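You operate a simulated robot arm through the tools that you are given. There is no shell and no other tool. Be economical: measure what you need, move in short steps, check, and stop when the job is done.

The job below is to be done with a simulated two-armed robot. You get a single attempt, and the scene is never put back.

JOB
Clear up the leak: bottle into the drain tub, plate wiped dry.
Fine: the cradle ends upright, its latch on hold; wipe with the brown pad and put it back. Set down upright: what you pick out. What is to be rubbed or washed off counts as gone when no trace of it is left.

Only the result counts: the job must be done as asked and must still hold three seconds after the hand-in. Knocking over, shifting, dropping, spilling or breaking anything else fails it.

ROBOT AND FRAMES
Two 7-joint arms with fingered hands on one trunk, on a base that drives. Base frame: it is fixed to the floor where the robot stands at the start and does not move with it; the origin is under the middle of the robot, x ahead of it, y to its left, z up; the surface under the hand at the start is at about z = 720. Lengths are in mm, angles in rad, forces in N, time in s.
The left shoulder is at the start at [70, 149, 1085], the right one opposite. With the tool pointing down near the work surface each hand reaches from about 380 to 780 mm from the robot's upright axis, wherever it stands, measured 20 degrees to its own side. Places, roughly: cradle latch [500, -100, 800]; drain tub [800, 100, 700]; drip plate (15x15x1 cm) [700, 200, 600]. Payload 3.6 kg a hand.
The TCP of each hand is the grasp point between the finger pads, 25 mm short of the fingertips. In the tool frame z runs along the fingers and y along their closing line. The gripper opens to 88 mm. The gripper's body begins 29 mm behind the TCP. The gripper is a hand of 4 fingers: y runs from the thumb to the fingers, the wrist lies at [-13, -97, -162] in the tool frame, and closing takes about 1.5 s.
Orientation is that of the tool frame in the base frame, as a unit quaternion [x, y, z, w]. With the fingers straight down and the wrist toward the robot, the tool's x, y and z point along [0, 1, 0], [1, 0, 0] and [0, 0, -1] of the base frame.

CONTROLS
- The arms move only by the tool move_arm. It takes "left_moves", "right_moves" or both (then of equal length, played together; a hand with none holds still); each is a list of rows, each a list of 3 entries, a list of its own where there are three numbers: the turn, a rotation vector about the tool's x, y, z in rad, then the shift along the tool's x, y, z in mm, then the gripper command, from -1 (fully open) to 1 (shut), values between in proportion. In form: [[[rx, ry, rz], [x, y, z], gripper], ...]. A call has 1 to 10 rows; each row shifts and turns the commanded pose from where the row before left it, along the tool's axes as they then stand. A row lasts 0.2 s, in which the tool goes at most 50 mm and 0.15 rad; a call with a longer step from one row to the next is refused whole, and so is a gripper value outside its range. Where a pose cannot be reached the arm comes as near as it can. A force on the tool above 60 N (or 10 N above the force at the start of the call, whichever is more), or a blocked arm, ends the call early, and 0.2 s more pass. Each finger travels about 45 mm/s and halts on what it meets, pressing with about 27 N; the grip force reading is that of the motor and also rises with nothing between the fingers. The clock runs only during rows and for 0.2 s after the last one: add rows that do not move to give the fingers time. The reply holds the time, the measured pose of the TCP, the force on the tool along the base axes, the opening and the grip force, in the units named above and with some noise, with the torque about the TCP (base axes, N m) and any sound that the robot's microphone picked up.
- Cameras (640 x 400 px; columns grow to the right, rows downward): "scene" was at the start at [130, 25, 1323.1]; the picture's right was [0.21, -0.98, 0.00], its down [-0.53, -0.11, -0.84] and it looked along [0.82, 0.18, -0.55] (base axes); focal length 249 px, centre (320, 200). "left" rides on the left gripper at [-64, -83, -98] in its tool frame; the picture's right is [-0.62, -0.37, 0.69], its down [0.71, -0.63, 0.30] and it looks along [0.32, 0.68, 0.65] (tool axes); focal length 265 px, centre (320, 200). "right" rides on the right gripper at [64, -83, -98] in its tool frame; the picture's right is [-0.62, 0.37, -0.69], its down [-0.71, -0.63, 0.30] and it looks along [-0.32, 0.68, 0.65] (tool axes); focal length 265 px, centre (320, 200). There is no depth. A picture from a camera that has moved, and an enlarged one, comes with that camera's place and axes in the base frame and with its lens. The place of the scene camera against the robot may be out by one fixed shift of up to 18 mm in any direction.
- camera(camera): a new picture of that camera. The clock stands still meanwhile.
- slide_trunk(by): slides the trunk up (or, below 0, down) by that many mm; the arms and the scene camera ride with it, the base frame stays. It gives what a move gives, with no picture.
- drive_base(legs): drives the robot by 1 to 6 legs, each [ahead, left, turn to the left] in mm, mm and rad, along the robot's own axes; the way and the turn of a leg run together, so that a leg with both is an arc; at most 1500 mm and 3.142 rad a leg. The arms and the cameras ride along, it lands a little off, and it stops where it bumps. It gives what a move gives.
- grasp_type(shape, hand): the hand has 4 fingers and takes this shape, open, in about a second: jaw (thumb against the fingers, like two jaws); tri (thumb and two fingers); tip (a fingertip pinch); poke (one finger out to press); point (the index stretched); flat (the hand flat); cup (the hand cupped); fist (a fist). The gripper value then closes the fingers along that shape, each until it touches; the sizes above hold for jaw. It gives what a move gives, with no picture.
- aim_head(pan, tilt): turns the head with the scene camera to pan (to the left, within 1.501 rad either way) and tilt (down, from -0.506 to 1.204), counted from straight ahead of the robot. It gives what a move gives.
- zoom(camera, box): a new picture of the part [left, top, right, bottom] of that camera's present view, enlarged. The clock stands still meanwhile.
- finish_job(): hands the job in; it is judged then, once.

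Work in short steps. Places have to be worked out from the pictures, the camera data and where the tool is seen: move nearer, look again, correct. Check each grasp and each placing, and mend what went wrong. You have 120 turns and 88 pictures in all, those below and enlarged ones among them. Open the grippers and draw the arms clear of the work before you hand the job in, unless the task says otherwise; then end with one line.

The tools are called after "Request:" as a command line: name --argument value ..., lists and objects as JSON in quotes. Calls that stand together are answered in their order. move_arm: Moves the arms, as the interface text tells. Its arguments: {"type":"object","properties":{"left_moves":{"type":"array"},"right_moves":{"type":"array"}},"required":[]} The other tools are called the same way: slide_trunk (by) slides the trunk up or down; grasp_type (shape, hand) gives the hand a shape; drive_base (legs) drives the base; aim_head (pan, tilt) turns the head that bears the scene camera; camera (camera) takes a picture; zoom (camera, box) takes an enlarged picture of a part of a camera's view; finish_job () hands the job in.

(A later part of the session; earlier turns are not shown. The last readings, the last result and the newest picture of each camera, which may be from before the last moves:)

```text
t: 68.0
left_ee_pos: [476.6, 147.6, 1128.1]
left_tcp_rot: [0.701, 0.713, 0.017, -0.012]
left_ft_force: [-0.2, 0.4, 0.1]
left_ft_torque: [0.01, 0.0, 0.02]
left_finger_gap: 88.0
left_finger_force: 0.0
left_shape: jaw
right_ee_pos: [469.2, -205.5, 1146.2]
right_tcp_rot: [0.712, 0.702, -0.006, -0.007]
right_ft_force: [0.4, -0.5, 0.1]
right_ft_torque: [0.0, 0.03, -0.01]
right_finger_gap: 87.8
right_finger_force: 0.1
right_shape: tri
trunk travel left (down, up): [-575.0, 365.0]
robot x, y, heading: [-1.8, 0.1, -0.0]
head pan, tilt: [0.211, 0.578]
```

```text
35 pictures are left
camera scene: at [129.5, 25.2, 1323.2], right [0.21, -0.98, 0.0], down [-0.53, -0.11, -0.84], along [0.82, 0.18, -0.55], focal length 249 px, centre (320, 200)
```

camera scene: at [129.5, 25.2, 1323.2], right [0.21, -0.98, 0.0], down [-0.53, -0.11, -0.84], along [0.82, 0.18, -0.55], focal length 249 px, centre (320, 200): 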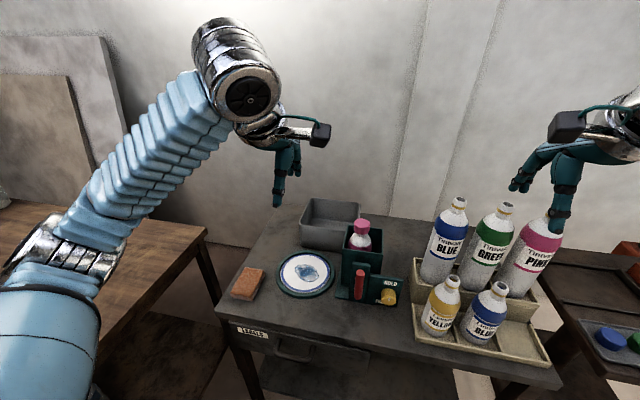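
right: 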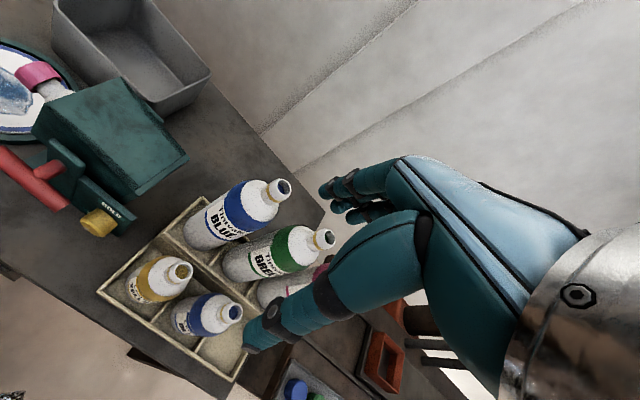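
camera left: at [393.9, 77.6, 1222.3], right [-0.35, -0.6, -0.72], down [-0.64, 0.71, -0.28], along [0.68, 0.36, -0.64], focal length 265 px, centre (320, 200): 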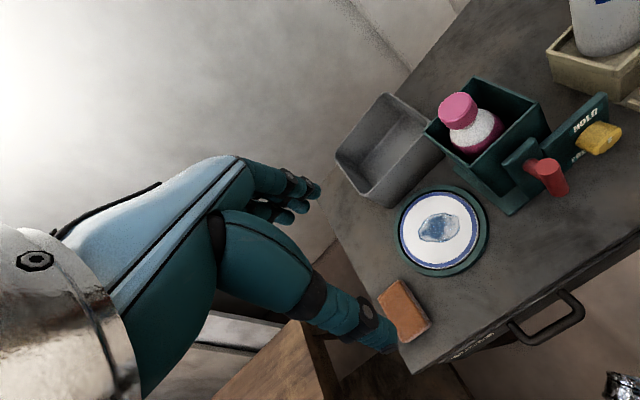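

Cap centre triangulates to about [619, 16, 929] from both views. I move above it, straighten the hand and descend most of the way.

Request:
move_arm --left_moves '[[[0, -0.04, 0], [-26.3, 28.5, 0], -0.5], [[0, 0, 0], [-26.3, 28.5, 0], -0.5], [[0, 0, 0], [-26.3, 28.5, 0], -0.5], [[0, 0, 0], [-26.3, 28.5, 0], -0.5], [[0, 0, 0], [-26.3, 28.5, 0], -0.5], [[0, 0, 0], [0, 0, 35], -0.5], [[0, 0, 0], [0, 0, 35], -0.5], [[0, 0, 0], [0, 0, 35], -0.5], [[0, 0, 0], [0, 0, 15], -0.5]]'

Request:
camera --camera "left"

Request:
zoom --camera "scene" --box '[290, 130, 430, 270]'

```text
t: 70.0
left_ee_pos: [621.0, 19.5, 1006.8]
left_tcp_rot: [0.701, 0.713, 0.002, 0.002]
left_ft_force: [0.7, -0.1, -0.7]
left_ft_torque: [-0.01, -0.04, 0.0]
left_finger_gap: 66.3
left_finger_force: 0.1
left_shape: jaw
right_ee_pos: [470.3, -205.7, 1143.7]
right_tcp_rot: [0.712, 0.702, -0.007, -0.007]
right_ft_force: [1.2, -0.2, 0.6]
right_ft_torque: [0.01, 0.01, 0.01]
right_finger_gap: 87.7
right_finger_force: 0.1
right_shape: tri
trunk travel left (down, up): [-575.0, 365.0]
robot x, y, heading: [2.5, 2.2, 0.0]
head pan, tilt: [0.211, 0.578]
```

```text
34 pictures are left
camera left: at [539.5, -46.9, 1104.5], right [-0.35, -0.63, -0.7], down [-0.64, 0.7, -0.31], along [0.68, 0.34, -0.65], focal length 265 px, centre (320, 200)
```

left: 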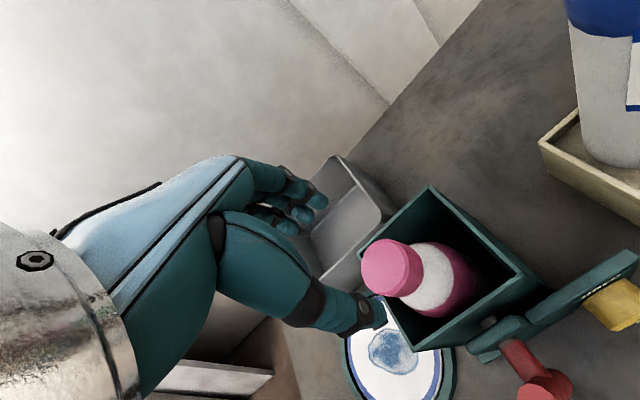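

```text
2.86 times, centred on (360, 200) of scene
camera zoom: at [129.8, 25.8, 1323.2], right [0.21, -0.98, 0.0], down [-0.53, -0.12, -0.84], along [0.82, 0.18, -0.55], focal length 711 px, centre (206, 200)
```

zoom: 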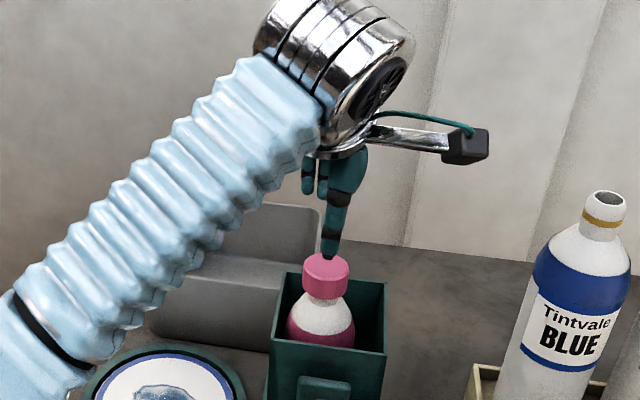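

The cap checks out at [617, 17]. I correct slightly and lower to straddle it.

Request:
move_arm --left_moves '[[[0, 0, 0], [-4, -3, 25], -0.5], [[0, 0, 0], [0, 0, 25], -0.5], [[0, 0, 0], [0, 0, 18], -0.5]]'

Request:
camera --camera "left"

Request:
zoom --camera "scene" --box '[310, 170, 410, 270]'

```text
t: 70.8
left_ee_pos: [618.5, 13.0, 939.0]
left_tcp_rot: [0.702, 0.713, 0.004, 0.003]
left_ft_force: [0.2, 0.6, 0.7]
left_ft_torque: [0.01, -0.03, -0.04]
left_finger_gap: 66.4
left_finger_force: 0.1
left_shape: jaw
right_ee_pos: [469.7, -206.2, 1144.0]
right_tcp_rot: [0.712, 0.702, -0.007, -0.007]
right_ft_force: [0.0, 0.1, -0.1]
right_ft_torque: [0.0, 0.0, -0.02]
right_finger_gap: 87.8
right_finger_force: 0.0
right_shape: tri
trunk travel left (down, up): [-575.0, 365.0]
robot x, y, heading: [1.0, -1.8, 0.005]
head pan, tilt: [0.211, 0.578]
```

```text
32 pictures are left
camera left: at [536.5, -51.8, 1036.1], right [-0.35, -0.62, -0.7], down [-0.64, 0.7, -0.31], along [0.68, 0.34, -0.65], focal length 265 px, centre (320, 200)
```

left: 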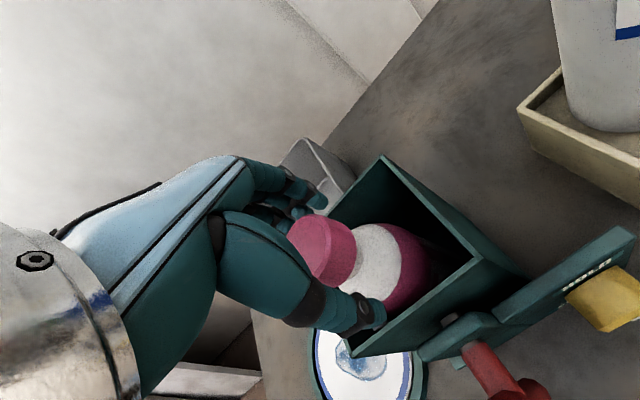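

```text
4.00 times, centred on (360, 220) of scene
camera zoom: at [129.5, 24.6, 1323.2], right [0.21, -0.98, 0.0], down [-0.53, -0.11, -0.84], along [0.82, 0.18, -0.55], focal length 995 px, centre (160, 120)
```

zoom: 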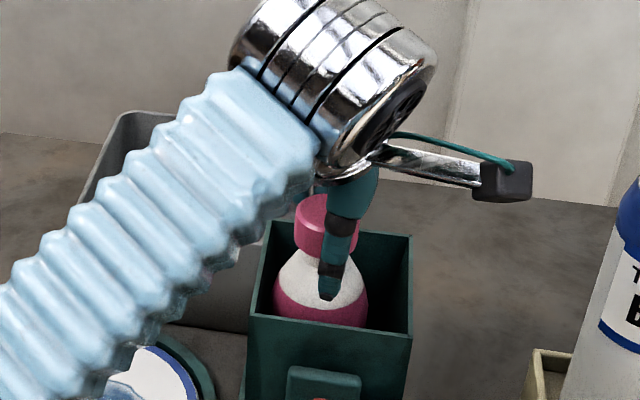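

The thumb and fingers straddle the cap, so I close.

Request:
move_arm --left_moves '[[[0, 0, 0], [2, 0, 0], 1], [[0, 0, 0], [0, 0, 0], 1], [[0, 0, 0], [0, 0, 0], 1], [[0, 0, 0], [0, 0, 0], 1], [[0, 0, 0], [0, 0, 0], 1]]'

Request:
move_arm --left_moves '[[[0, 0, 0], [0, 0, -10], 1], [[0, 0, 0], [0, 0, -15], 1], [[0, 0, 0], [0, 0, -15], 1]]'

Request:
zoom --camera "scene" --box '[290, 130, 430, 270]'

```text
t: 72.0
left_ee_pos: [619.7, 16.6, 938.2]
left_tcp_rot: [0.701, 0.713, 0.003, 0.001]
left_ft_force: [-0.5, -0.7, -4.2]
left_ft_torque: [-0.04, 0.0, 0.0]
left_finger_gap: 27.4
left_finger_force: 26.6
left_shape: jaw
right_ee_pos: [469.3, -204.8, 1145.1]
right_tcp_rot: [0.713, 0.702, -0.007, -0.007]
right_ft_force: [0.7, -0.1, 0.1]
right_ft_torque: [0.02, 0.06, -0.02]
right_finger_gap: 87.7
right_finger_force: 0.0
right_shape: tri
trunk travel left (down, up): [-575.0, 365.0]
robot x, y, heading: [-1.4, -3.8, 0.002]
head pan, tilt: [0.211, 0.578]
```

```text
t: 72.8
left_ee_pos: [619.8, 15.1, 978.7]
left_tcp_rot: [0.701, 0.713, 0.004, 0.002]
left_ft_force: [0.4, 0.6, -3.1]
left_ft_torque: [-0.01, 0.04, -0.03]
left_finger_gap: 27.1
left_finger_force: 27.3
left_shape: jaw
right_ee_pos: [469.5, -206.4, 1144.1]
right_tcp_rot: [0.713, 0.701, -0.006, -0.007]
right_ft_force: [0.8, 0.1, -0.5]
right_ft_torque: [-0.04, -0.01, 0.03]
right_finger_gap: 87.7
right_finger_force: 0.0
right_shape: tri
trunk travel left (down, up): [-575.0, 365.0]
robot x, y, heading: [0.9, 1.8, 0.001]
head pan, tilt: [0.211, 0.578]
```

```text
2.86 times, centred on (360, 200) of scene
camera zoom: at [130.1, 24.8, 1323.1], right [0.21, -0.98, 0.0], down [-0.53, -0.11, -0.84], along [0.82, 0.18, -0.55], focal length 711 px, centre (206, 200)
```

zoom: 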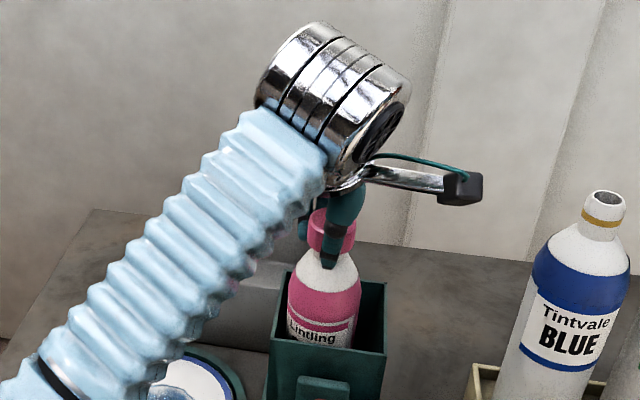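

The bottle is held and lifting cleanly. I raise it 130 mm more to clear the box.

Request:
move_arm --left_moves '[[[0, 0, 0], [0, 0, -22], 1], [[0, 0, 0], [0, 0, -22], 1], [[0, 0, 0], [0, 0, -22], 1], [[0, 0, 0], [0, 0, -22], 1], [[0, 0, 0], [0, 0, -22], 1], [[0, 0, 0], [0, 0, -22], 1]]'

Request:
camera --camera "scene"

Request:
camera --camera "left"

```text
t: 74.2
left_ee_pos: [617.1, 15.8, 1109.5]
left_tcp_rot: [0.702, 0.713, 0.003, 0.002]
left_ft_force: [0.4, 0.0, -3.1]
left_ft_torque: [-0.02, 0.05, -0.03]
left_finger_gap: 26.9
left_finger_force: 27.5
left_shape: jaw
right_ee_pos: [469.6, -207.1, 1145.2]
right_tcp_rot: [0.712, 0.702, -0.007, -0.007]
right_ft_force: [-0.3, -0.5, 0.3]
right_ft_torque: [0.0, -0.03, -0.01]
right_finger_gap: 87.8
right_finger_force: 0.2
right_shape: tri
trunk travel left (down, up): [-575.0, 365.0]
robot x, y, heading: [-2.8, -2.3, -0.003]
head pan, tilt: [0.211, 0.578]
```

```text
29 pictures are left
camera scene: at [129.7, 24.7, 1323.1], right [0.21, -0.98, 0.0], down [-0.53, -0.11, -0.84], along [0.82, 0.18, -0.55], focal length 249 px, centre (320, 200)
```

scene: 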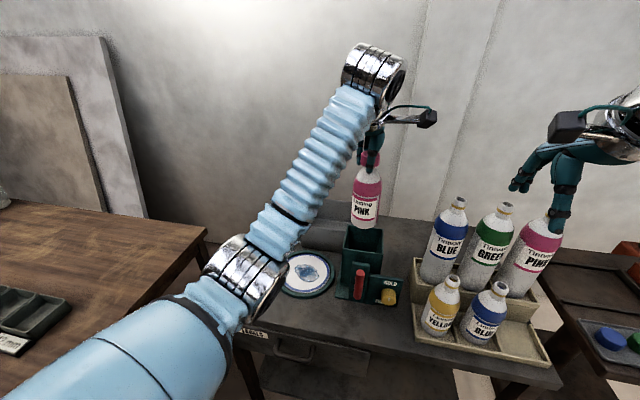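

```text
28 pictures are left
camera left: at [535.3, -49.9, 1208.4], right [-0.35, -0.62, -0.7], down [-0.64, 0.7, -0.31], along [0.68, 0.34, -0.65], focal length 265 px, centre (320, 200)
```

left: 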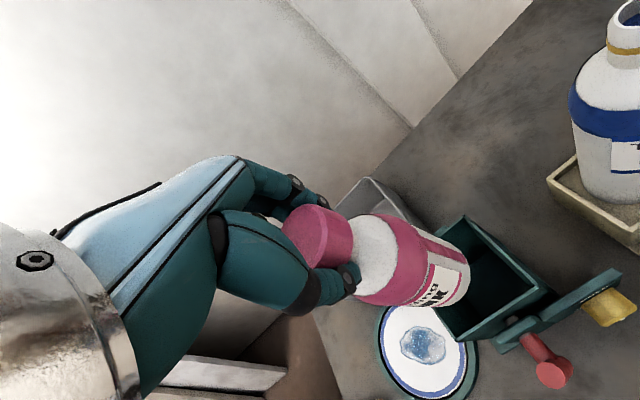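

The bottle's bottom is about 167 mm below the TCP and clear of the box. The tub interior spans about x 720–843, y 35–200 with the rim near z 835, so I carry the bottle over its centre (775, 118).

Request:
move_arm --left_moves '[[[0, 0, 0], [17, 26.3, 0], 1], [[0, 0, 0], [17, 26.3, 0], 1], [[0, 0, 0], [17, 26.3, 0], 1], [[0, 0, 0], [17, 26.3, 0], 1], [[0, 0, 0], [17, 26.3, 0], 1], [[0, 0, 0], [17, 26.3, 0], 1], [[0, 0, 0], [0, 0, 0], 1]]'

Request:
camera --camera "scene"

Request:
camera --camera "left"

```text
t: 75.8
left_ee_pos: [736.4, 115.1, 1102.8]
left_tcp_rot: [0.702, 0.712, 0.003, 0.001]
left_ft_force: [-0.1, -0.5, -3.0]
left_ft_torque: [-0.02, 0.0, -0.01]
left_finger_gap: 26.4
left_finger_force: 26.7
left_shape: jaw
left hand out of reach, approached as far as the arm can: row 5, 6
right_ee_pos: [469.1, -208.9, 1145.4]
right_tcp_rot: [0.713, 0.701, -0.007, -0.007]
right_ft_force: [0.6, 0.3, -0.8]
right_ft_torque: [-0.01, -0.01, -0.03]
right_finger_gap: 88.0
right_finger_force: 0.1
right_shape: tri
trunk travel left (down, up): [-575.0, 365.0]
robot x, y, heading: [0.5, -2.0, -0.003]
head pan, tilt: [0.211, 0.578]
```

```text
27 pictures are left
camera scene: at [128.9, 23.4, 1323.3], right [0.21, -0.98, 0.0], down [-0.53, -0.11, -0.84], along [0.82, 0.18, -0.55], focal length 249 px, centre (320, 200)
```

scene: 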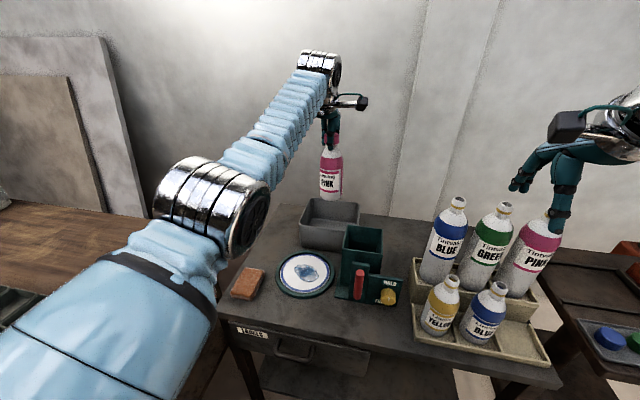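

```text
26 pictures are left
camera left: at [653.2, 49.7, 1200.9], right [-0.35, -0.62, -0.7], down [-0.64, 0.71, -0.31], along [0.68, 0.34, -0.65], focal length 265 px, centre (320, 200)
```

left: 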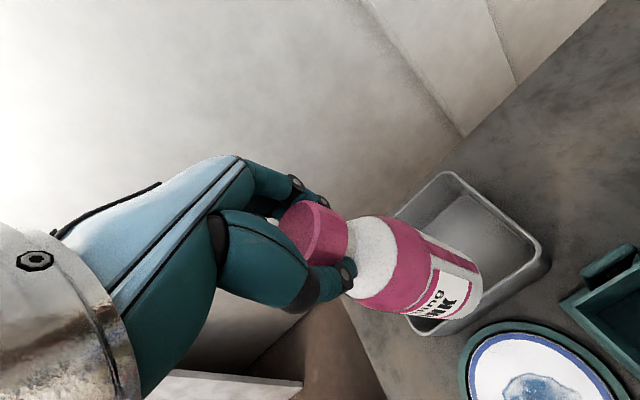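

The arm is at its reach limit, and the tub centre is at about x 797. I drive the base forward 60 mm, keeping the bottle high.

Request:
drive_base --legs '[[60, 0, 0]]'

Request:
move_arm --left_moves '[[[0, 0, 0], [0, 0, 15], 1], [[0, 0, 0], [0, 0, 15], 1], [[0, 0, 0], [0, 0, 15], 1]]'

```text
t: 77.6
left_ee_pos: [797.9, 116.0, 1100.1]
left_tcp_rot: [0.702, 0.712, 0.003, 0.001]
left_ft_force: [0.0, -0.3, -3.5]
left_ft_torque: [-0.03, -0.01, 0.01]
left_finger_gap: 25.8
left_finger_force: 27.2
left_shape: jaw
right_ee_pos: [529.0, -206.8, 1144.4]
right_tcp_rot: [0.713, 0.701, -0.007, -0.008]
right_ft_force: [-0.3, -0.4, -0.1]
right_ft_torque: [-0.02, -0.01, 0.01]
right_finger_gap: 87.9
right_finger_force: 0.0
right_shape: tri
trunk travel left (down, up): [-575.0, 365.0]
robot x, y, heading: [59.0, 0.2, 0.0]
head pan, tilt: [0.211, 0.578]
stopped in leg 1: the robot was blocked; the commanded pose is now the measured one
```

```text
t: 78.4
left_ee_pos: [810.0, 112.8, 1060.7]
left_tcp_rot: [0.702, 0.712, 0.003, 0.002]
left_ft_force: [0.4, 0.0, -4.0]
left_ft_torque: [0.01, 0.02, -0.05]
left_finger_gap: 26.0
left_finger_force: 27.0
left_shape: jaw
left hand out of reach, approached as far as the arm can: row 1, 2, 3
right_ee_pos: [528.9, -207.2, 1143.5]
right_tcp_rot: [0.713, 0.701, -0.006, -0.007]
right_ft_force: [-0.6, 0.7, -0.5]
right_ft_torque: [0.02, -0.01, -0.02]
right_finger_gap: 87.7
right_finger_force: 0.1
right_shape: tri
trunk travel left (down, up): [-575.0, 365.0]
robot x, y, heading: [66.6, 0.5, 0.002]
head pan, tilt: [0.211, 0.578]
```

The base reported a block right at the end. I'll check that nothing shifted and look into the tub.

Request:
camera --camera "scene"

Request:
camera --camera "left"

```text
25 pictures are left
camera scene: at [193.2, 24.9, 1323.2], right [0.21, -0.98, 0.0], down [-0.53, -0.11, -0.84], along [0.82, 0.18, -0.55], focal length 249 px, centre (320, 200)
```

scene: 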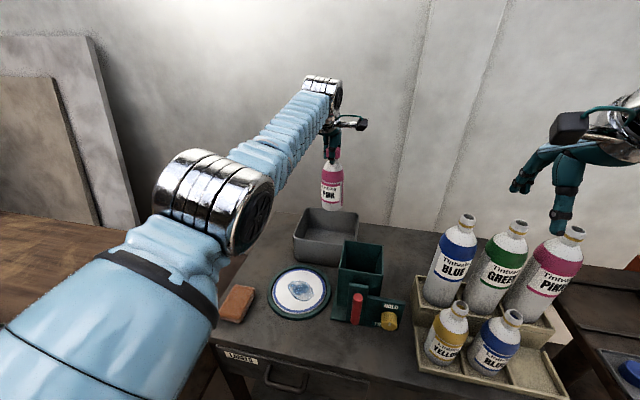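

```text
24 pictures are left
camera left: at [726.8, 47.7, 1158.1], right [-0.35, -0.62, -0.7], down [-0.64, 0.71, -0.31], along [0.68, 0.34, -0.65], focal length 265 px, centre (320, 200)
```

left: 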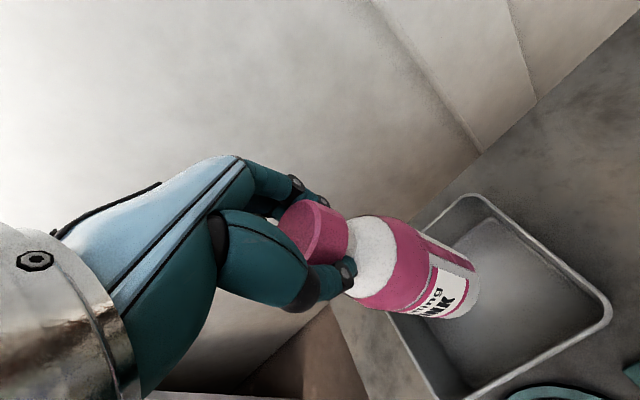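

Nothing moved: the pad is still at [541, 314], and the tub spans x 730–882, y 37–200 with its rim near 820. The bottle at (810, 113) is centred, so I lower it.

Request:
move_arm --left_moves '[[[0, 0, 0], [0, 0, 20], 1], [[0, 0, 0], [0, 0, 20], 1], [[0, 0, 0], [0, 0, 20], 1], [[0, 0, 0], [0, 0, 20], 1], [[0, 0, 0], [0, 0, 20], 1], [[0, 0, 0], [0, 0, 20], 1], [[0, 0, 0], [0, 0, 15], 1]]'

Request:
camera --camera "left"

```text
t: 80.0
left_ee_pos: [825.0, 110.6, 927.3]
left_tcp_rot: [0.703, 0.712, 0.002, 0.003]
left_ft_force: [-0.5, -0.2, -3.2]
left_ft_torque: [0.01, -0.01, 0.01]
left_finger_gap: 25.9
left_finger_force: 27.3
left_shape: jaw
left hand out of reach, approached as far as the arm can: row 1, 2, 4
right_ee_pos: [530.9, -206.0, 1143.7]
right_tcp_rot: [0.713, 0.701, -0.008, -0.009]
right_ft_force: [-0.3, 0.0, 0.2]
right_ft_torque: [0.01, -0.02, 0.0]
right_finger_gap: 87.9
right_finger_force: 0.0
right_shape: tri
trunk travel left (down, up): [-575.0, 365.0]
robot x, y, heading: [64.1, -2.4, -0.002]
head pan, tilt: [0.211, 0.578]
```

```text
23 pictures are left
camera left: at [743.0, 45.9, 1024.8], right [-0.35, -0.62, -0.7], down [-0.64, 0.71, -0.31], along [0.68, 0.33, -0.65], focal length 265 px, centre (320, 200)
```

left: 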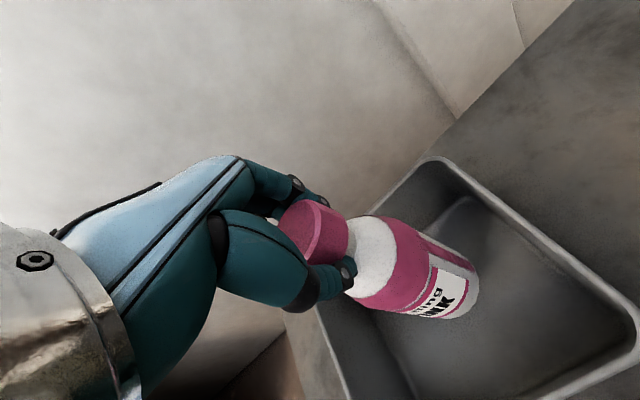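

I shift back 15 mm to stay centred and lower in small steps until contact.

Request:
move_arm --left_moves '[[[0, 0, 0], [3, -15, 6], 1], [[0, 0, 0], [0, 0, 8], 1], [[0, 0, 0], [0, 0, 8], 1], [[0, 0, 0], [0, 0, 4], 1]]'

Request:
move_arm --left_moves '[[[0, 0, 0], [0, 0, 3], 1], [[0, 0, 0], [0, 0, 3], 1], [[0, 0, 0], [0, 0, 3], 1]]'

```text
t: 81.0
left_ee_pos: [825.7, 112.9, 904.8]
left_tcp_rot: [0.702, 0.712, 0.004, 0.002]
left_ft_force: [0.6, 0.9, -3.4]
left_ft_torque: [0.02, -0.01, 0.02]
left_finger_gap: 25.8
left_finger_force: 26.9
left_shape: jaw
left hand out of reach, approached as far as the arm can: row 1
right_ee_pos: [530.2, -206.4, 1145.0]
right_tcp_rot: [0.712, 0.702, -0.008, -0.008]
right_ft_force: [0.0, -0.2, 0.4]
right_ft_torque: [-0.03, 0.02, 0.02]
right_finger_gap: 87.4
right_finger_force: 0.0
right_shape: tri
trunk travel left (down, up): [-575.0, 365.0]
robot x, y, heading: [61.1, 0.6, 0.002]
head pan, tilt: [0.211, 0.578]
```

```text
t: 81.8
left_ee_pos: [825.0, 110.4, 895.7]
left_tcp_rot: [0.702, 0.712, 0.003, 0.002]
left_ft_force: [-0.1, 0.6, -3.6]
left_ft_torque: [0.01, -0.02, 0.03]
left_finger_gap: 26.1
left_finger_force: 26.9
left_shape: jaw
right_ee_pos: [530.3, -206.6, 1144.0]
right_tcp_rot: [0.712, 0.702, -0.008, -0.008]
right_ft_force: [0.5, 0.4, -0.2]
right_ft_torque: [-0.03, 0.01, 0.02]
right_finger_gap: 87.7
right_finger_force: 0.1
right_shape: tri
trunk travel left (down, up): [-575.0, 365.0]
robot x, y, heading: [61.8, -2.1, -0.001]
head pan, tilt: [0.211, 0.578]
```

Request:
move_arm --left_moves '[[[0, 0, 0], [3, -9, 0], 1], [[0, 0, 0], [0, -9, 0], 1], [[0, 0, 0], [0, 0, 3], 1], [[0, 0, 0], [0, 0, 3], 1]]'

```text
t: 82.8
left_ee_pos: [825.4, 113.0, 892.5]
left_tcp_rot: [0.703, 0.711, 0.006, 0.004]
left_ft_force: [-1.3, -0.4, 3.3]
left_ft_torque: [0.02, -0.01, -0.01]
left_finger_gap: 25.9
left_finger_force: 26.9
left_shape: jaw
left hand out of reach, approached as far as the arm can: row 1, 2
right_ee_pos: [528.8, -206.5, 1145.5]
right_tcp_rot: [0.712, 0.702, -0.007, -0.007]
right_ft_force: [-0.5, 0.1, -0.2]
right_ft_torque: [0.02, 0.02, 0.0]
right_finger_gap: 87.7
right_finger_force: 0.1
right_shape: tri
trunk travel left (down, up): [-575.0, 365.0]
robot x, y, heading: [63.5, -4.8, -0.001]
head pan, tilt: [0.211, 0.578]
```

Contact: the force changed from -3.6 to +3.3 N at z 892.5 as predicted, so the bottle stands on the tub floor. I open the fingers without moving.

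Request:
move_arm --left_moves '[[[0, 0, 0], [0, 0, -1], 0], [[0, 0, 0], [0, 0, 0], -0.2], [[0, 0, 0], [0, 0, 0], -0.4], [[0, 0, 0], [0, 0, 0], -0.4]]'

Request:
camera --camera "left"

```text
t: 83.8
left_ee_pos: [825.7, 113.2, 890.3]
left_tcp_rot: [0.702, 0.712, 0.003, 0.002]
left_ft_force: [-0.1, 0.2, 0.2]
left_ft_torque: [-0.01, 0.0, 0.0]
left_finger_gap: 61.3
left_finger_force: 0.1
left_shape: jaw
right_ee_pos: [529.7, -206.8, 1143.3]
right_tcp_rot: [0.713, 0.701, -0.006, -0.007]
right_ft_force: [-0.5, 0.0, 0.6]
right_ft_torque: [0.0, 0.0, -0.04]
right_finger_gap: 87.9
right_finger_force: 0.0
right_shape: tri
trunk travel left (down, up): [-575.0, 365.0]
robot x, y, heading: [62.6, -2.1, -0.005]
head pan, tilt: [0.211, 0.578]
```

```text
22 pictures are left
camera left: at [741.9, 47.6, 988.1], right [-0.35, -0.62, -0.7], down [-0.64, 0.71, -0.31], along [0.69, 0.33, -0.65], focal length 265 px, centre (320, 200)
```

left: 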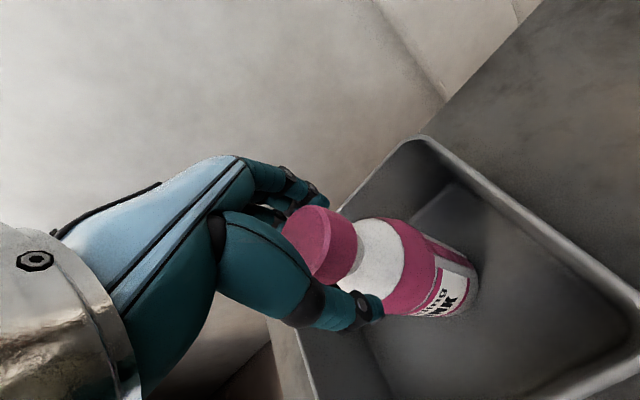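

The bottle stands upright and free. I raise the hand in small steps.

Request:
move_arm --left_moves '[[[0, 0, 0], [0, 0, -10], -0.8], [[0, 0, 0], [0, 0, -10], -0.8], [[0, 0, 0], [0, 0, -10], -0.8]]'

Request:
move_arm --left_moves '[[[0, 0, 0], [0, 0, -15], -0.8], [[0, 0, 0], [0, 0, -15], -0.8], [[0, 0, 0], [0, 0, -15], -0.8], [[0, 0, 0], [0, 0, -15], -0.8]]'

```text
t: 84.6
left_ee_pos: [825.5, 112.7, 921.6]
left_tcp_rot: [0.702, 0.712, 0.004, 0.003]
left_ft_force: [-0.5, 0.1, 0.3]
left_ft_torque: [-0.01, 0.03, -0.01]
left_finger_gap: 79.1
left_finger_force: 0.1
left_shape: jaw
right_ee_pos: [529.2, -208.0, 1144.6]
right_tcp_rot: [0.713, 0.701, -0.007, -0.007]
right_ft_force: [0.6, -0.3, -0.6]
right_ft_torque: [-0.01, 0.01, 0.0]
right_finger_gap: 87.8
right_finger_force: 0.0
right_shape: tri
trunk travel left (down, up): [-575.0, 365.0]
robot x, y, heading: [64.5, 0.4, 0.0]
head pan, tilt: [0.211, 0.578]
```

```text
t: 85.6
left_ee_pos: [823.6, 112.9, 980.8]
left_tcp_rot: [0.702, 0.712, 0.004, 0.003]
left_ft_force: [-0.6, -0.6, -0.3]
left_ft_torque: [-0.01, -0.04, 0.04]
left_finger_gap: 79.1
left_finger_force: 0.1
left_shape: jaw
right_ee_pos: [529.0, -207.3, 1144.4]
right_tcp_rot: [0.713, 0.701, -0.006, -0.007]
right_ft_force: [0.4, 0.3, 0.8]
right_ft_torque: [0.0, -0.01, -0.01]
right_finger_gap: 88.2
right_finger_force: 0.0
right_shape: tri
trunk travel left (down, up): [-575.0, 365.0]
robot x, y, heading: [65.3, 1.7, -0.005]
head pan, tilt: [0.211, 0.578]
```

The hand is clear above the bottle. I carry it back over the pad at about [540, 309], then yaw so the fingers close across the pad's 60 mm width.

Request:
move_arm --left_moves '[[[0, 0, 0], [25, -35, 0], -1], [[0, 0, 0], [25, -35, 0], -1], [[0, 0, 0], [25, -35, 0], -1], [[0, 0, 0], [25, -35, 0], -1], [[0, 0, 0], [25, -35, 0], -1], [[0, 0, 0], [25, -35, 0], -1], [[0, 0, 0], [25, -35, 0], -1], [[0, 0, 0], [21, -35, 0], -1]]'

Request:
move_arm --left_moves '[[[0, 0, 0.15], [0, 0, 0], -1], [[0, 0, 0.15], [0, 0, 0], -1], [[0, 0, 0.15], [0, 0, 0], -1], [[0, 0, 0.15], [0, 0, 0], -1], [[0, 0, 0.15], [0, 0, 0], -1], [[0, 0, 0.15], [0, 0, 0], -1], [[0, 0, 0.15], [0, 0, 0], -1], [[0, 0, 0.15], [0, 0, 0], -1], [[0, 0, 0.15], [0, 0, 0], -1], [[0, 0, 0.15], [0, 0, 0], -1]]'

Request:
camera --camera "scene"

Request:
camera --camera "left"

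```text
t: 87.4
left_ee_pos: [817.0, 311.0, 1014.3]
left_tcp_rot: [0.703, 0.711, 0.003, 0.002]
left_ft_force: [-0.3, 0.4, -0.4]
left_ft_torque: [0.0, -0.02, -0.05]
left_finger_gap: 87.7
left_finger_force: 0.0
left_shape: jaw
left hand out of reach, approached as far as the arm can: row 1, 2, 3, 4, 5, 6, 7, 8
right_ee_pos: [528.6, -206.0, 1144.6]
right_tcp_rot: [0.712, 0.702, -0.007, -0.007]
right_ft_force: [-0.4, 0.4, 0.0]
right_ft_torque: [0.0, 0.02, 0.01]
right_finger_gap: 87.9
right_finger_force: 0.0
right_shape: tri
trunk travel left (down, up): [-575.0, 365.0]
robot x, y, heading: [59.7, 0.9, -0.001]
head pan, tilt: [0.211, 0.578]
```

```text
t: 89.6
left_ee_pos: [705.4, 284.7, 992.9]
left_tcp_rot: [0.999, 0.042, 0.005, -0.001]
left_ft_force: [0.4, -0.3, -0.1]
left_ft_torque: [0.03, -0.03, 0.01]
left_finger_gap: 87.6
left_finger_force: 0.0
left_shape: jaw
left hand out of reach, approached as far as the arm can: row 1, 2, 3, 4, 5, 6, 7, 8, 9, 10
right_ee_pos: [530.1, -208.1, 1142.6]
right_tcp_rot: [0.713, 0.701, -0.007, -0.006]
right_ft_force: [0.3, 0.1, 0.2]
right_ft_torque: [0.05, 0.01, -0.01]
right_finger_gap: 87.9
right_finger_force: 0.1
right_shape: tri
trunk travel left (down, up): [-575.0, 365.0]
robot x, y, heading: [64.9, -3.0, 0.005]
head pan, tilt: [0.211, 0.578]
```

```text
21 pictures are left
camera scene: at [193.5, 24.9, 1323.1], right [0.21, -0.98, 0.0], down [-0.53, -0.11, -0.84], along [0.82, 0.18, -0.55], focal length 249 px, centre (320, 200)
```

scene: 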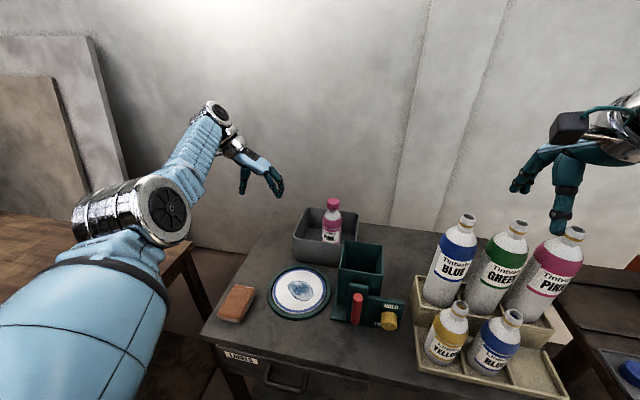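

```text
20 pictures are left
camera left: at [634.4, 362.8, 1091.5], right [-0.64, 0.32, -0.7], down [0.66, 0.69, -0.3], along [0.39, -0.65, -0.65], focal length 265 px, centre (320, 200)
```

left: 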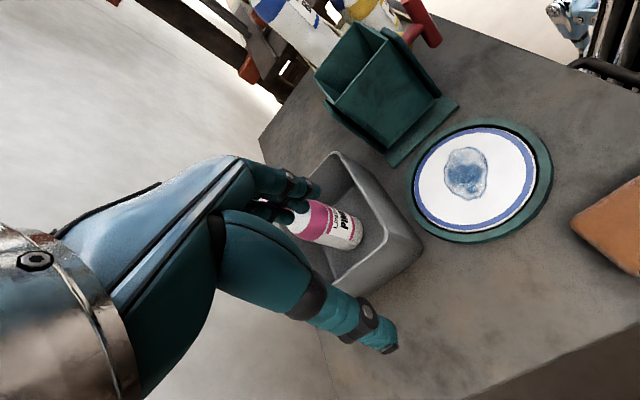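

The bottle stands upright in the tub, and the hand yaw now matches the pad's direction. I bring it back over the pad.

Request:
move_arm --left_moves '[[[0, 0, 0], [-20, -4, 5], -1], [[0, 0, 0], [-20, -4, 5], -1], [[0, 0, 0], [-20, -4, 5], -1], [[0, 0, 0], [-20, -4, 5], -1], [[0, 0, 0], [-20, -4, 5], -1], [[0, 0, 0], [-20, -4, 5], -1], [[0, 0, 0], [-20, -4, 5], -1], [[0, 0, 0], [-25, -4, 5], -1]]'

```text
t: 91.4
left_ee_pos: [689.5, 335.0, 974.3]
left_tcp_rot: [0.999, 0.041, 0.003, 0.0]
left_ft_force: [0.2, 0.1, 0.9]
left_ft_torque: [0.02, 0.01, 0.01]
left_finger_gap: 87.7
left_finger_force: 0.1
left_shape: jaw
left hand out of reach, approached as far as the arm can: row 1, 2, 3, 4, 5, 6, 7, 8
right_ee_pos: [530.6, -206.7, 1144.2]
right_tcp_rot: [0.713, 0.701, -0.006, -0.007]
right_ft_force: [1.2, -0.1, 1.0]
right_ft_torque: [0.01, 0.02, 0.01]
right_finger_gap: 87.7
right_finger_force: 0.0
right_shape: tri
trunk travel left (down, up): [-575.0, 365.0]
robot x, y, heading: [63.6, 0.5, 0.002]
head pan, tilt: [0.211, 0.578]
```

The arm is stuck near a joint limit in x, so I'll use the base: drive back about 150 mm, which brings the hand over the pad.

Request:
drive_base --legs '[[-150, 0, 0]]'

Request:
move_arm --left_moves '[[[0, 0, 0], [0, 8, 20], -1], [[0, 0, 0], [0, 8, 20], -1], [[0, 0, 0], [0, 8, 20], -1], [[0, 0, 0], [0, 0, 20], -1], [[0, 0, 0], [0, 0, 20], -1]]'

Request:
camera --camera "scene"

```text
t: 93.9
left_ee_pos: [538.7, 334.1, 973.7]
left_tcp_rot: [0.999, 0.042, 0.002, 0.0]
left_ft_force: [-0.8, -0.4, 0.3]
left_ft_torque: [0.03, -0.04, 0.02]
left_finger_gap: 87.7
left_finger_force: 0.0
left_shape: jaw
right_ee_pos: [381.5, -207.3, 1144.3]
right_tcp_rot: [0.712, 0.702, -0.007, -0.008]
right_ft_force: [-1.2, 0.0, 0.4]
right_ft_torque: [0.01, 0.0, 0.01]
right_finger_gap: 87.9
right_finger_force: 0.0
right_shape: tri
trunk travel left (down, up): [-575.0, 365.0]
robot x, y, heading: [-92.3, 0.4, 0.003]
head pan, tilt: [0.211, 0.578]
```

```text
t: 95.1
left_ee_pos: [545.3, 312.3, 874.9]
left_tcp_rot: [0.999, 0.042, 0.003, -0.001]
left_ft_force: [0.2, -0.1, 0.8]
left_ft_torque: [0.0, -0.02, -0.04]
left_finger_gap: 87.8
left_finger_force: 0.1
left_shape: jaw
left hand out of reach, approached as far as the arm can: row 2
right_ee_pos: [381.2, -206.1, 1143.7]
right_tcp_rot: [0.713, 0.702, -0.008, -0.007]
right_ft_force: [0.0, 0.1, 0.0]
right_ft_torque: [0.01, 0.02, 0.0]
right_finger_gap: 87.7
right_finger_force: 0.0
right_shape: tri
trunk travel left (down, up): [-575.0, 365.0]
robot x, y, heading: [-87.4, 0.3, 0.005]
head pan, tilt: [0.211, 0.578]
```

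```text
19 pictures are left
camera scene: at [41.2, 24.6, 1323.2], right [0.21, -0.98, 0.0], down [-0.53, -0.11, -0.84], along [0.82, 0.18, -0.55], focal length 249 px, centre (320, 200)
```

scene: 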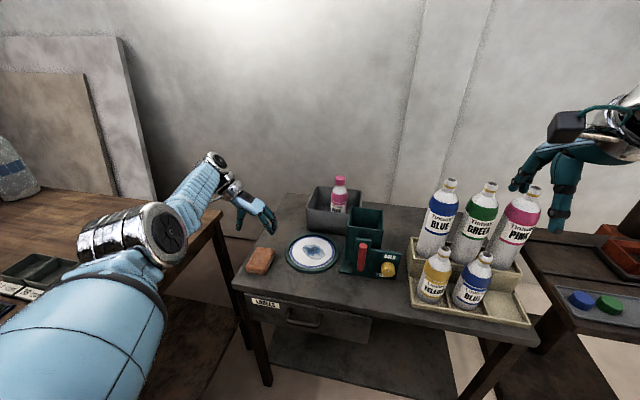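

Request:
camera --camera "left"

Request:
zoom --camera "scene" --box '[220, 190, 340, 290]'

```text
18 pictures are left
camera left: at [473.6, 391.2, 972.5], right [-0.64, 0.32, -0.7], down [0.66, 0.69, -0.3], along [0.38, -0.65, -0.65], focal length 265 px, centre (320, 200)
```

left: 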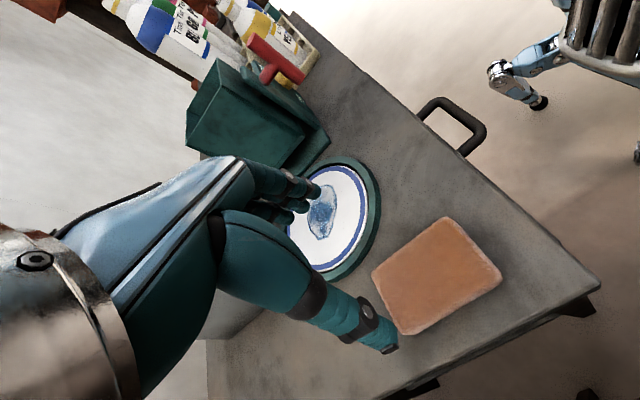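

```text
4.00 times, centred on (280, 240) of scene
camera zoom: at [41.2, 24.6, 1323.2], right [0.21, -0.98, 0.0], down [-0.53, -0.11, -0.84], along [0.82, 0.18, -0.55], focal length 995 px, centre (480, 40)
```

zoom: 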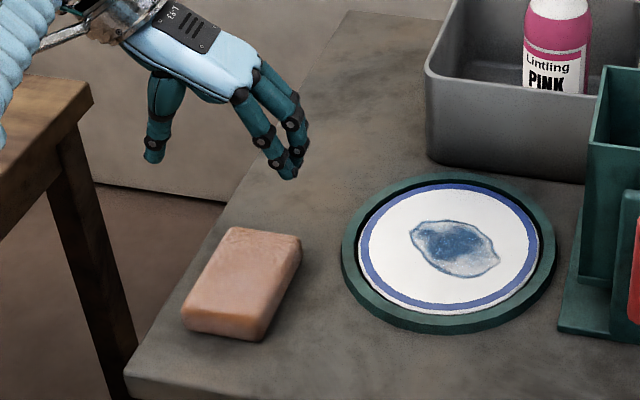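

The pad's top is at centre (540, 319), about 84 × 57 mm, aligned with x. I align the hand, centre it and descend.

Request:
move_arm --left_moves '[[[0, 0, 0.08], [-6, -3, 15], -1], [[0, 0, 0], [-6, -4, 15], -1], [[0, 0, 0], [0, 0, 20], -1], [[0, 0, 0], [0, 0, 20], -1], [[0, 0, 0], [0, 0, 20], -1], [[0, 0, 0], [0, 0, 15], -1]]'

Request:
zoom --camera "scene" --box '[220, 190, 340, 290]'

```text
t: 96.5
left_ee_pos: [518.6, 315.7, 771.1]
left_tcp_rot: [1.0, 0.002, 0.003, 0.0]
left_ft_force: [0.0, -0.4, 0.1]
left_ft_torque: [-0.01, -0.01, -0.01]
left_finger_gap: 87.9
left_finger_force: 0.0
left_shape: jaw
left hand out of reach, approached as far as the arm can: row 4, 5, 6
right_ee_pos: [380.9, -206.7, 1143.9]
right_tcp_rot: [0.713, 0.701, -0.006, -0.006]
right_ft_force: [-0.7, -0.7, 0.9]
right_ft_torque: [0.02, 0.0, 0.01]
right_finger_gap: 87.9
right_finger_force: 0.1
right_shape: tri
trunk travel left (down, up): [-575.0, 365.0]
robot x, y, heading: [-89.5, -3.8, 0.0]
head pan, tilt: [0.211, 0.578]
```

```text
4.00 times, centred on (280, 240) of scene
camera zoom: at [40.4, 24.9, 1323.3], right [0.21, -0.98, 0.0], down [-0.53, -0.11, -0.84], along [0.82, 0.18, -0.55], focal length 995 px, centre (480, 40)
```

zoom: 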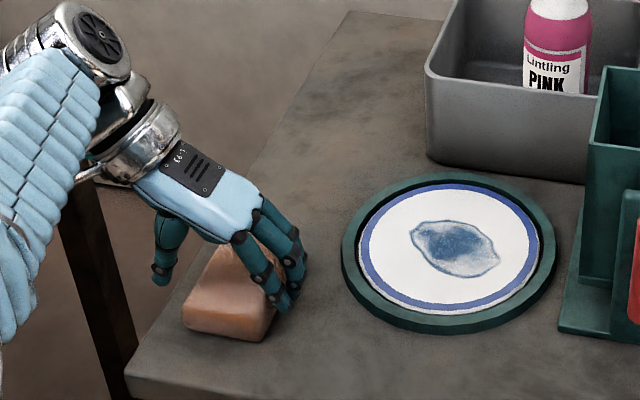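

The hand straddles the pad but the arm is at full stretch. I lower the trunk 19 mm instead, keeping the arm rigid, and close.

Request:
slide_trunk --by -19

Request:
move_arm --left_moves '[[[0, 0, 0], [0, 0, 0], 0.2], [[0, 0, 0], [0, 0, 0], 1], [[0, 0, 0], [0, 0, 0], 1], [[0, 0, 0], [0, 0, 0], 1], [[0, 0, 0], [0, 0, 0], 1], [[0, 0, 0], [0, 0, 0], 1]]'

Request:
zoom --camera "scene" --box '[220, 190, 340, 290]'

```text
t: 97.2
left_ee_pos: [518.5, 315.8, 752.7]
left_tcp_rot: [1.0, 0.001, 0.004, 0.001]
left_ft_force: [0.2, 0.8, 0.6]
left_ft_torque: [0.01, -0.01, -0.03]
left_finger_gap: 87.6
left_finger_force: 0.1
left_shape: jaw
right_ee_pos: [381.5, -206.1, 1126.1]
right_tcp_rot: [0.713, 0.701, -0.006, -0.007]
right_ft_force: [0.1, -0.6, -0.4]
right_ft_torque: [-0.01, 0.0, 0.0]
right_finger_gap: 87.8
right_finger_force: 0.0
right_shape: tri
trunk travel left (down, up): [-556.0, 384.0]
robot x, y, heading: [-84.5, 3.7, 0.004]
head pan, tilt: [0.211, 0.578]
```

```text
t: 98.6
left_ee_pos: [518.5, 316.8, 752.2]
left_tcp_rot: [1.0, 0.001, 0.003, 0.0]
left_ft_force: [0.3, 0.1, -0.5]
left_ft_torque: [0.0, -0.01, 0.0]
left_finger_gap: 59.2
left_finger_force: 27.0
left_shape: jaw
right_ee_pos: [380.5, -205.9, 1124.5]
right_tcp_rot: [0.713, 0.701, -0.007, -0.007]
right_ft_force: [0.0, -0.4, 0.4]
right_ft_torque: [0.02, -0.04, 0.03]
right_finger_gap: 87.8
right_finger_force: 0.0
right_shape: tri
trunk travel left (down, up): [-556.0, 384.0]
robot x, y, heading: [-87.9, 2.5, -0.001]
head pan, tilt: [0.211, 0.578]
```

```text
4.00 times, centred on (280, 240) of scene
camera zoom: at [40.9, 24.9, 1304.2], right [0.21, -0.98, 0.0], down [-0.53, -0.11, -0.84], along [0.82, 0.18, -0.55], focal length 995 px, centre (480, 40)
```

zoom: 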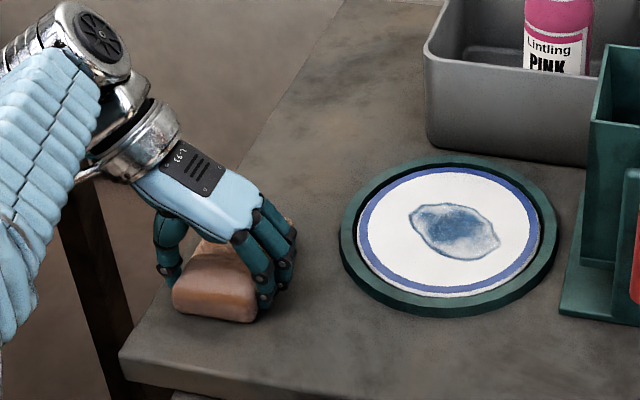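

The pad is gripped (59 mm). I lift it 80 mm with the trunk, then drive forward 88 mm so the arm has room.

Request:
slide_trunk --by 80

Request:
drive_base --legs '[[88, 0, 0]]'

Request:
move_arm --left_moves '[[[0, 0, 0], [0, 25, 0], 1], [[0, 0, 0], [0, 25, 0], 1], [[0, 0, 0], [0, 25, 0], 1], [[0, 0, 0], [0, 25, 0], 1], [[0, 0, 0], [0, 25, 0], 1], [[0, 0, 0], [0, 25, 0], 1]]'

Request:
zoom --camera "scene" --box '[230, 170, 390, 310]'

```text
t: 99.8
left_ee_pos: [519.1, 316.2, 832.9]
left_tcp_rot: [1.0, 0.003, 0.004, 0.0]
left_ft_force: [0.9, 0.1, 0.9]
left_ft_torque: [-0.05, -0.05, -0.01]
left_finger_gap: 59.2
left_finger_force: 27.2
left_shape: jaw
right_ee_pos: [380.7, -206.5, 1205.2]
right_tcp_rot: [0.712, 0.702, -0.007, -0.006]
right_ft_force: [0.9, -0.3, 0.7]
right_ft_torque: [0.01, 0.0, -0.02]
right_finger_gap: 87.6
right_finger_force: 0.0
right_shape: tri
trunk travel left (down, up): [-636.0, 304.0]
robot x, y, heading: [-89.0, 2.9, 0.001]
head pan, tilt: [0.211, 0.578]
```

```text
t: 100.9
left_ee_pos: [545.5, 318.0, 834.6]
left_tcp_rot: [1.0, 0.003, 0.008, -0.003]
left_ft_force: [0.0, -0.2, -0.7]
left_ft_torque: [0.0, 0.02, 0.0]
left_finger_gap: 59.3
left_finger_force: 26.7
left_shape: jaw
right_ee_pos: [410.5, -205.8, 1205.4]
right_tcp_rot: [0.712, 0.702, -0.008, -0.006]
right_ft_force: [-0.3, 0.4, -0.1]
right_ft_torque: [0.04, 0.06, -0.03]
right_finger_gap: 87.7
right_finger_force: 0.0
right_shape: tri
trunk travel left (down, up): [-636.0, 304.0]
robot x, y, heading: [-63.6, 0.1, 0.0]
head pan, tilt: [0.211, 0.578]
stopped in leg 1: the robot was blocked; the commanded pose is now the measured one
```

```text
t: 102.3
left_ee_pos: [574.0, 172.3, 827.5]
left_tcp_rot: [1.0, 0.003, 0.008, -0.003]
left_ft_force: [-0.1, 1.2, -0.8]
left_ft_torque: [0.02, -0.03, -0.01]
left_finger_gap: 59.1
left_finger_force: 26.6
left_shape: jaw
left hand out of reach, approached as far as the arm can: row 1, 2, 3, 4, 5
right_ee_pos: [408.3, -206.7, 1204.8]
right_tcp_rot: [0.713, 0.702, -0.006, -0.007]
right_ft_force: [0.2, 0.7, 0.5]
right_ft_torque: [0.0, -0.02, -0.01]
right_finger_gap: 87.7
right_finger_force: 0.1
right_shape: tri
trunk travel left (down, up): [-636.0, 304.0]
robot x, y, heading: [-65.9, 2.7, -0.002]
head pan, tilt: [0.211, 0.578]
```

```text
2.86 times, centred on (310, 240) of scene
camera zoom: at [64.6, 24.1, 1384.1], right [0.21, -0.98, 0.0], down [-0.53, -0.11, -0.84], along [0.82, 0.18, -0.55], focal length 711 px, centre (349, 86)
```

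zoom: 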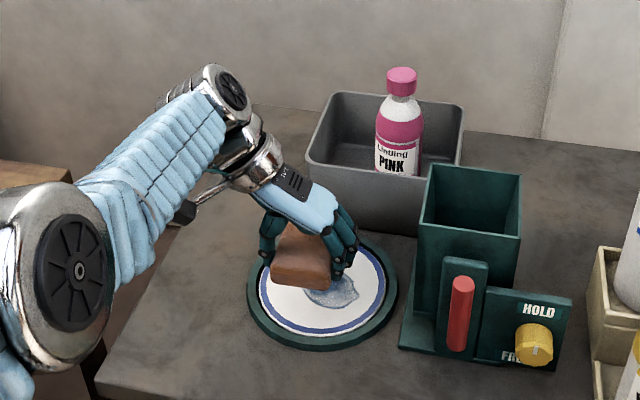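

The base was blocked early, and I want to see what by before moving on.

Request:
camera --camera "scene"

```text
13 pictures are left
camera scene: at [64.6, 24.1, 1384.1], right [0.21, -0.98, 0.0], down [-0.53, -0.11, -0.84], along [0.82, 0.18, -0.55], focal length 249 px, centre (320, 200)
```

scene: 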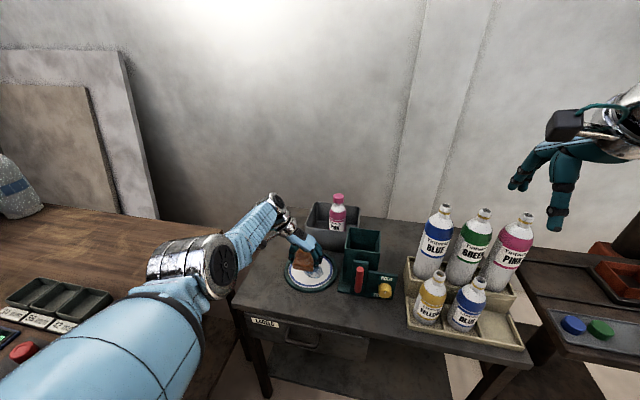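

Nothing appears displaced. Rather than driving, I yaw the hand back so the wrist is toward the robot, which gains reach while still holding the pad.

Request:
move_arm --left_moves '[[[0, 0, -0.15], [0, 0, 0], 1], [[0, 0, -0.15], [0, 0, 0], 1], [[0, 0, -0.15], [0, 0, 0], 1], [[0, 0, -0.15], [0, 0, 0], 1], [[0, 0, -0.15], [0, 0, 0], 1], [[0, 0, -0.15], [0, 0, 0], 1], [[0, 0, -0.15], [0, 0, 0], 1], [[0, 0, -0.15], [0, 0, 0], 1], [[0, 0, -0.15], [0, 0, 0], 1], [[0, 0, -0.15], [0, 0, 0], 1]]'

```text
t: 104.5
left_ee_pos: [671.4, 178.2, 797.5]
left_tcp_rot: [0.729, 0.684, 0.008, 0.002]
left_ft_force: [-12.1, -3.6, 1.4]
left_ft_torque: [0.03, -0.24, -0.15]
left_finger_gap: 58.3
left_finger_force: 27.0
left_shape: jaw
left hand out of reach, approached as far as the arm can: row 1, 2, 3, 4, 5, 6, 7, 8, 9, 10
right_ee_pos: [405.7, -207.8, 1206.8]
right_tcp_rot: [0.712, 0.702, -0.005, -0.006]
right_ft_force: [0.9, 0.2, -0.6]
right_ft_torque: [0.01, 0.01, -0.01]
right_finger_gap: 87.6
right_finger_force: 0.0
right_shape: tri
trunk travel left (down, up): [-636.0, 304.0]
robot x, y, heading: [-63.7, -0.8, -0.0]
head pan, tilt: [0.211, 0.578]
```

The arm stretched forward and touches the tub, so I drive the base back at once to separate.

Request:
drive_base --legs '[[-50, 0, 0]]'

Request:
zoom --camera "scene" --box '[230, 150, 390, 290]'

```text
t: 105.8
left_ee_pos: [624.1, 180.3, 797.0]
left_tcp_rot: [0.729, 0.684, 0.009, 0.004]
left_ft_force: [5.1, -0.4, 3.7]
left_ft_torque: [0.11, 0.32, -0.04]
left_finger_gap: 58.7
left_finger_force: 26.7
left_shape: jaw
right_ee_pos: [360.0, -207.4, 1205.2]
right_tcp_rot: [0.712, 0.702, -0.006, -0.007]
right_ft_force: [0.3, 0.1, 0.2]
right_ft_torque: [0.02, 0.01, 0.02]
right_finger_gap: 88.2
right_finger_force: 0.1
right_shape: tri
trunk travel left (down, up): [-636.0, 304.0]
robot x, y, heading: [-119.7, -0.1, -0.002]
head pan, tilt: [0.211, 0.578]
```

```text
2.86 times, centred on (310, 220) of scene
camera zoom: at [12.7, 24.0, 1384.1], right [0.21, -0.98, 0.0], down [-0.53, -0.11, -0.84], along [0.82, 0.18, -0.55], focal length 711 px, centre (349, 143)
```

zoom: 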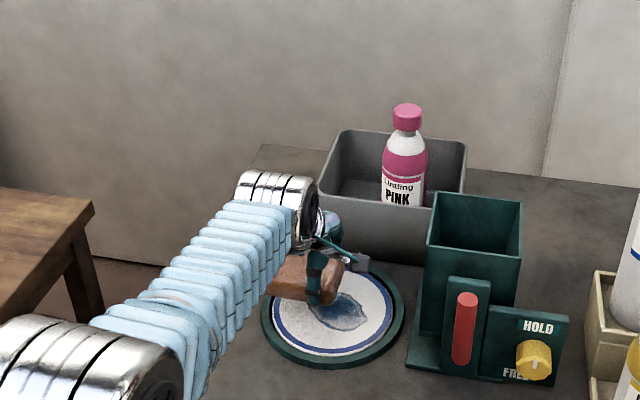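

A small contact force remains, possibly the pad on the plate. I raise the trunk 30 mm and look with the hand camera.

Request:
slide_trunk --by 30

Request:
camera --camera "left"

```text
t: 106.5
left_ee_pos: [623.2, 179.9, 827.3]
left_tcp_rot: [0.729, 0.684, 0.01, 0.003]
left_ft_force: [0.9, 0.3, -0.1]
left_ft_torque: [0.0, 0.03, 0.01]
left_finger_gap: 59.0
left_finger_force: 27.1
left_shape: jaw
right_ee_pos: [360.1, -206.1, 1235.0]
right_tcp_rot: [0.712, 0.703, -0.007, -0.007]
right_ft_force: [0.2, 0.5, -0.7]
right_ft_torque: [0.0, 0.01, 0.01]
right_finger_gap: 88.0
right_finger_force: 0.0
right_shape: tri
trunk travel left (down, up): [-666.0, 274.0]
robot x, y, heading: [-118.9, 2.0, 0.003]
head pan, tilt: [0.211, 0.578]
```

```text
11 pictures are left
camera left: at [534.9, 121.2, 923.2], right [-0.4, -0.59, -0.7], down [-0.58, 0.76, -0.31], along [0.71, 0.28, -0.64], focal length 265 px, centre (320, 200)
```

left: 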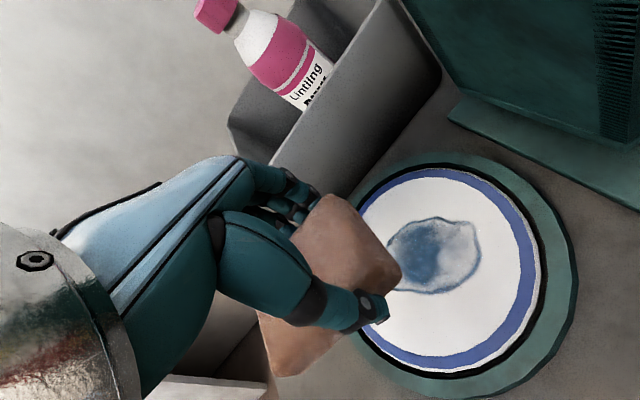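

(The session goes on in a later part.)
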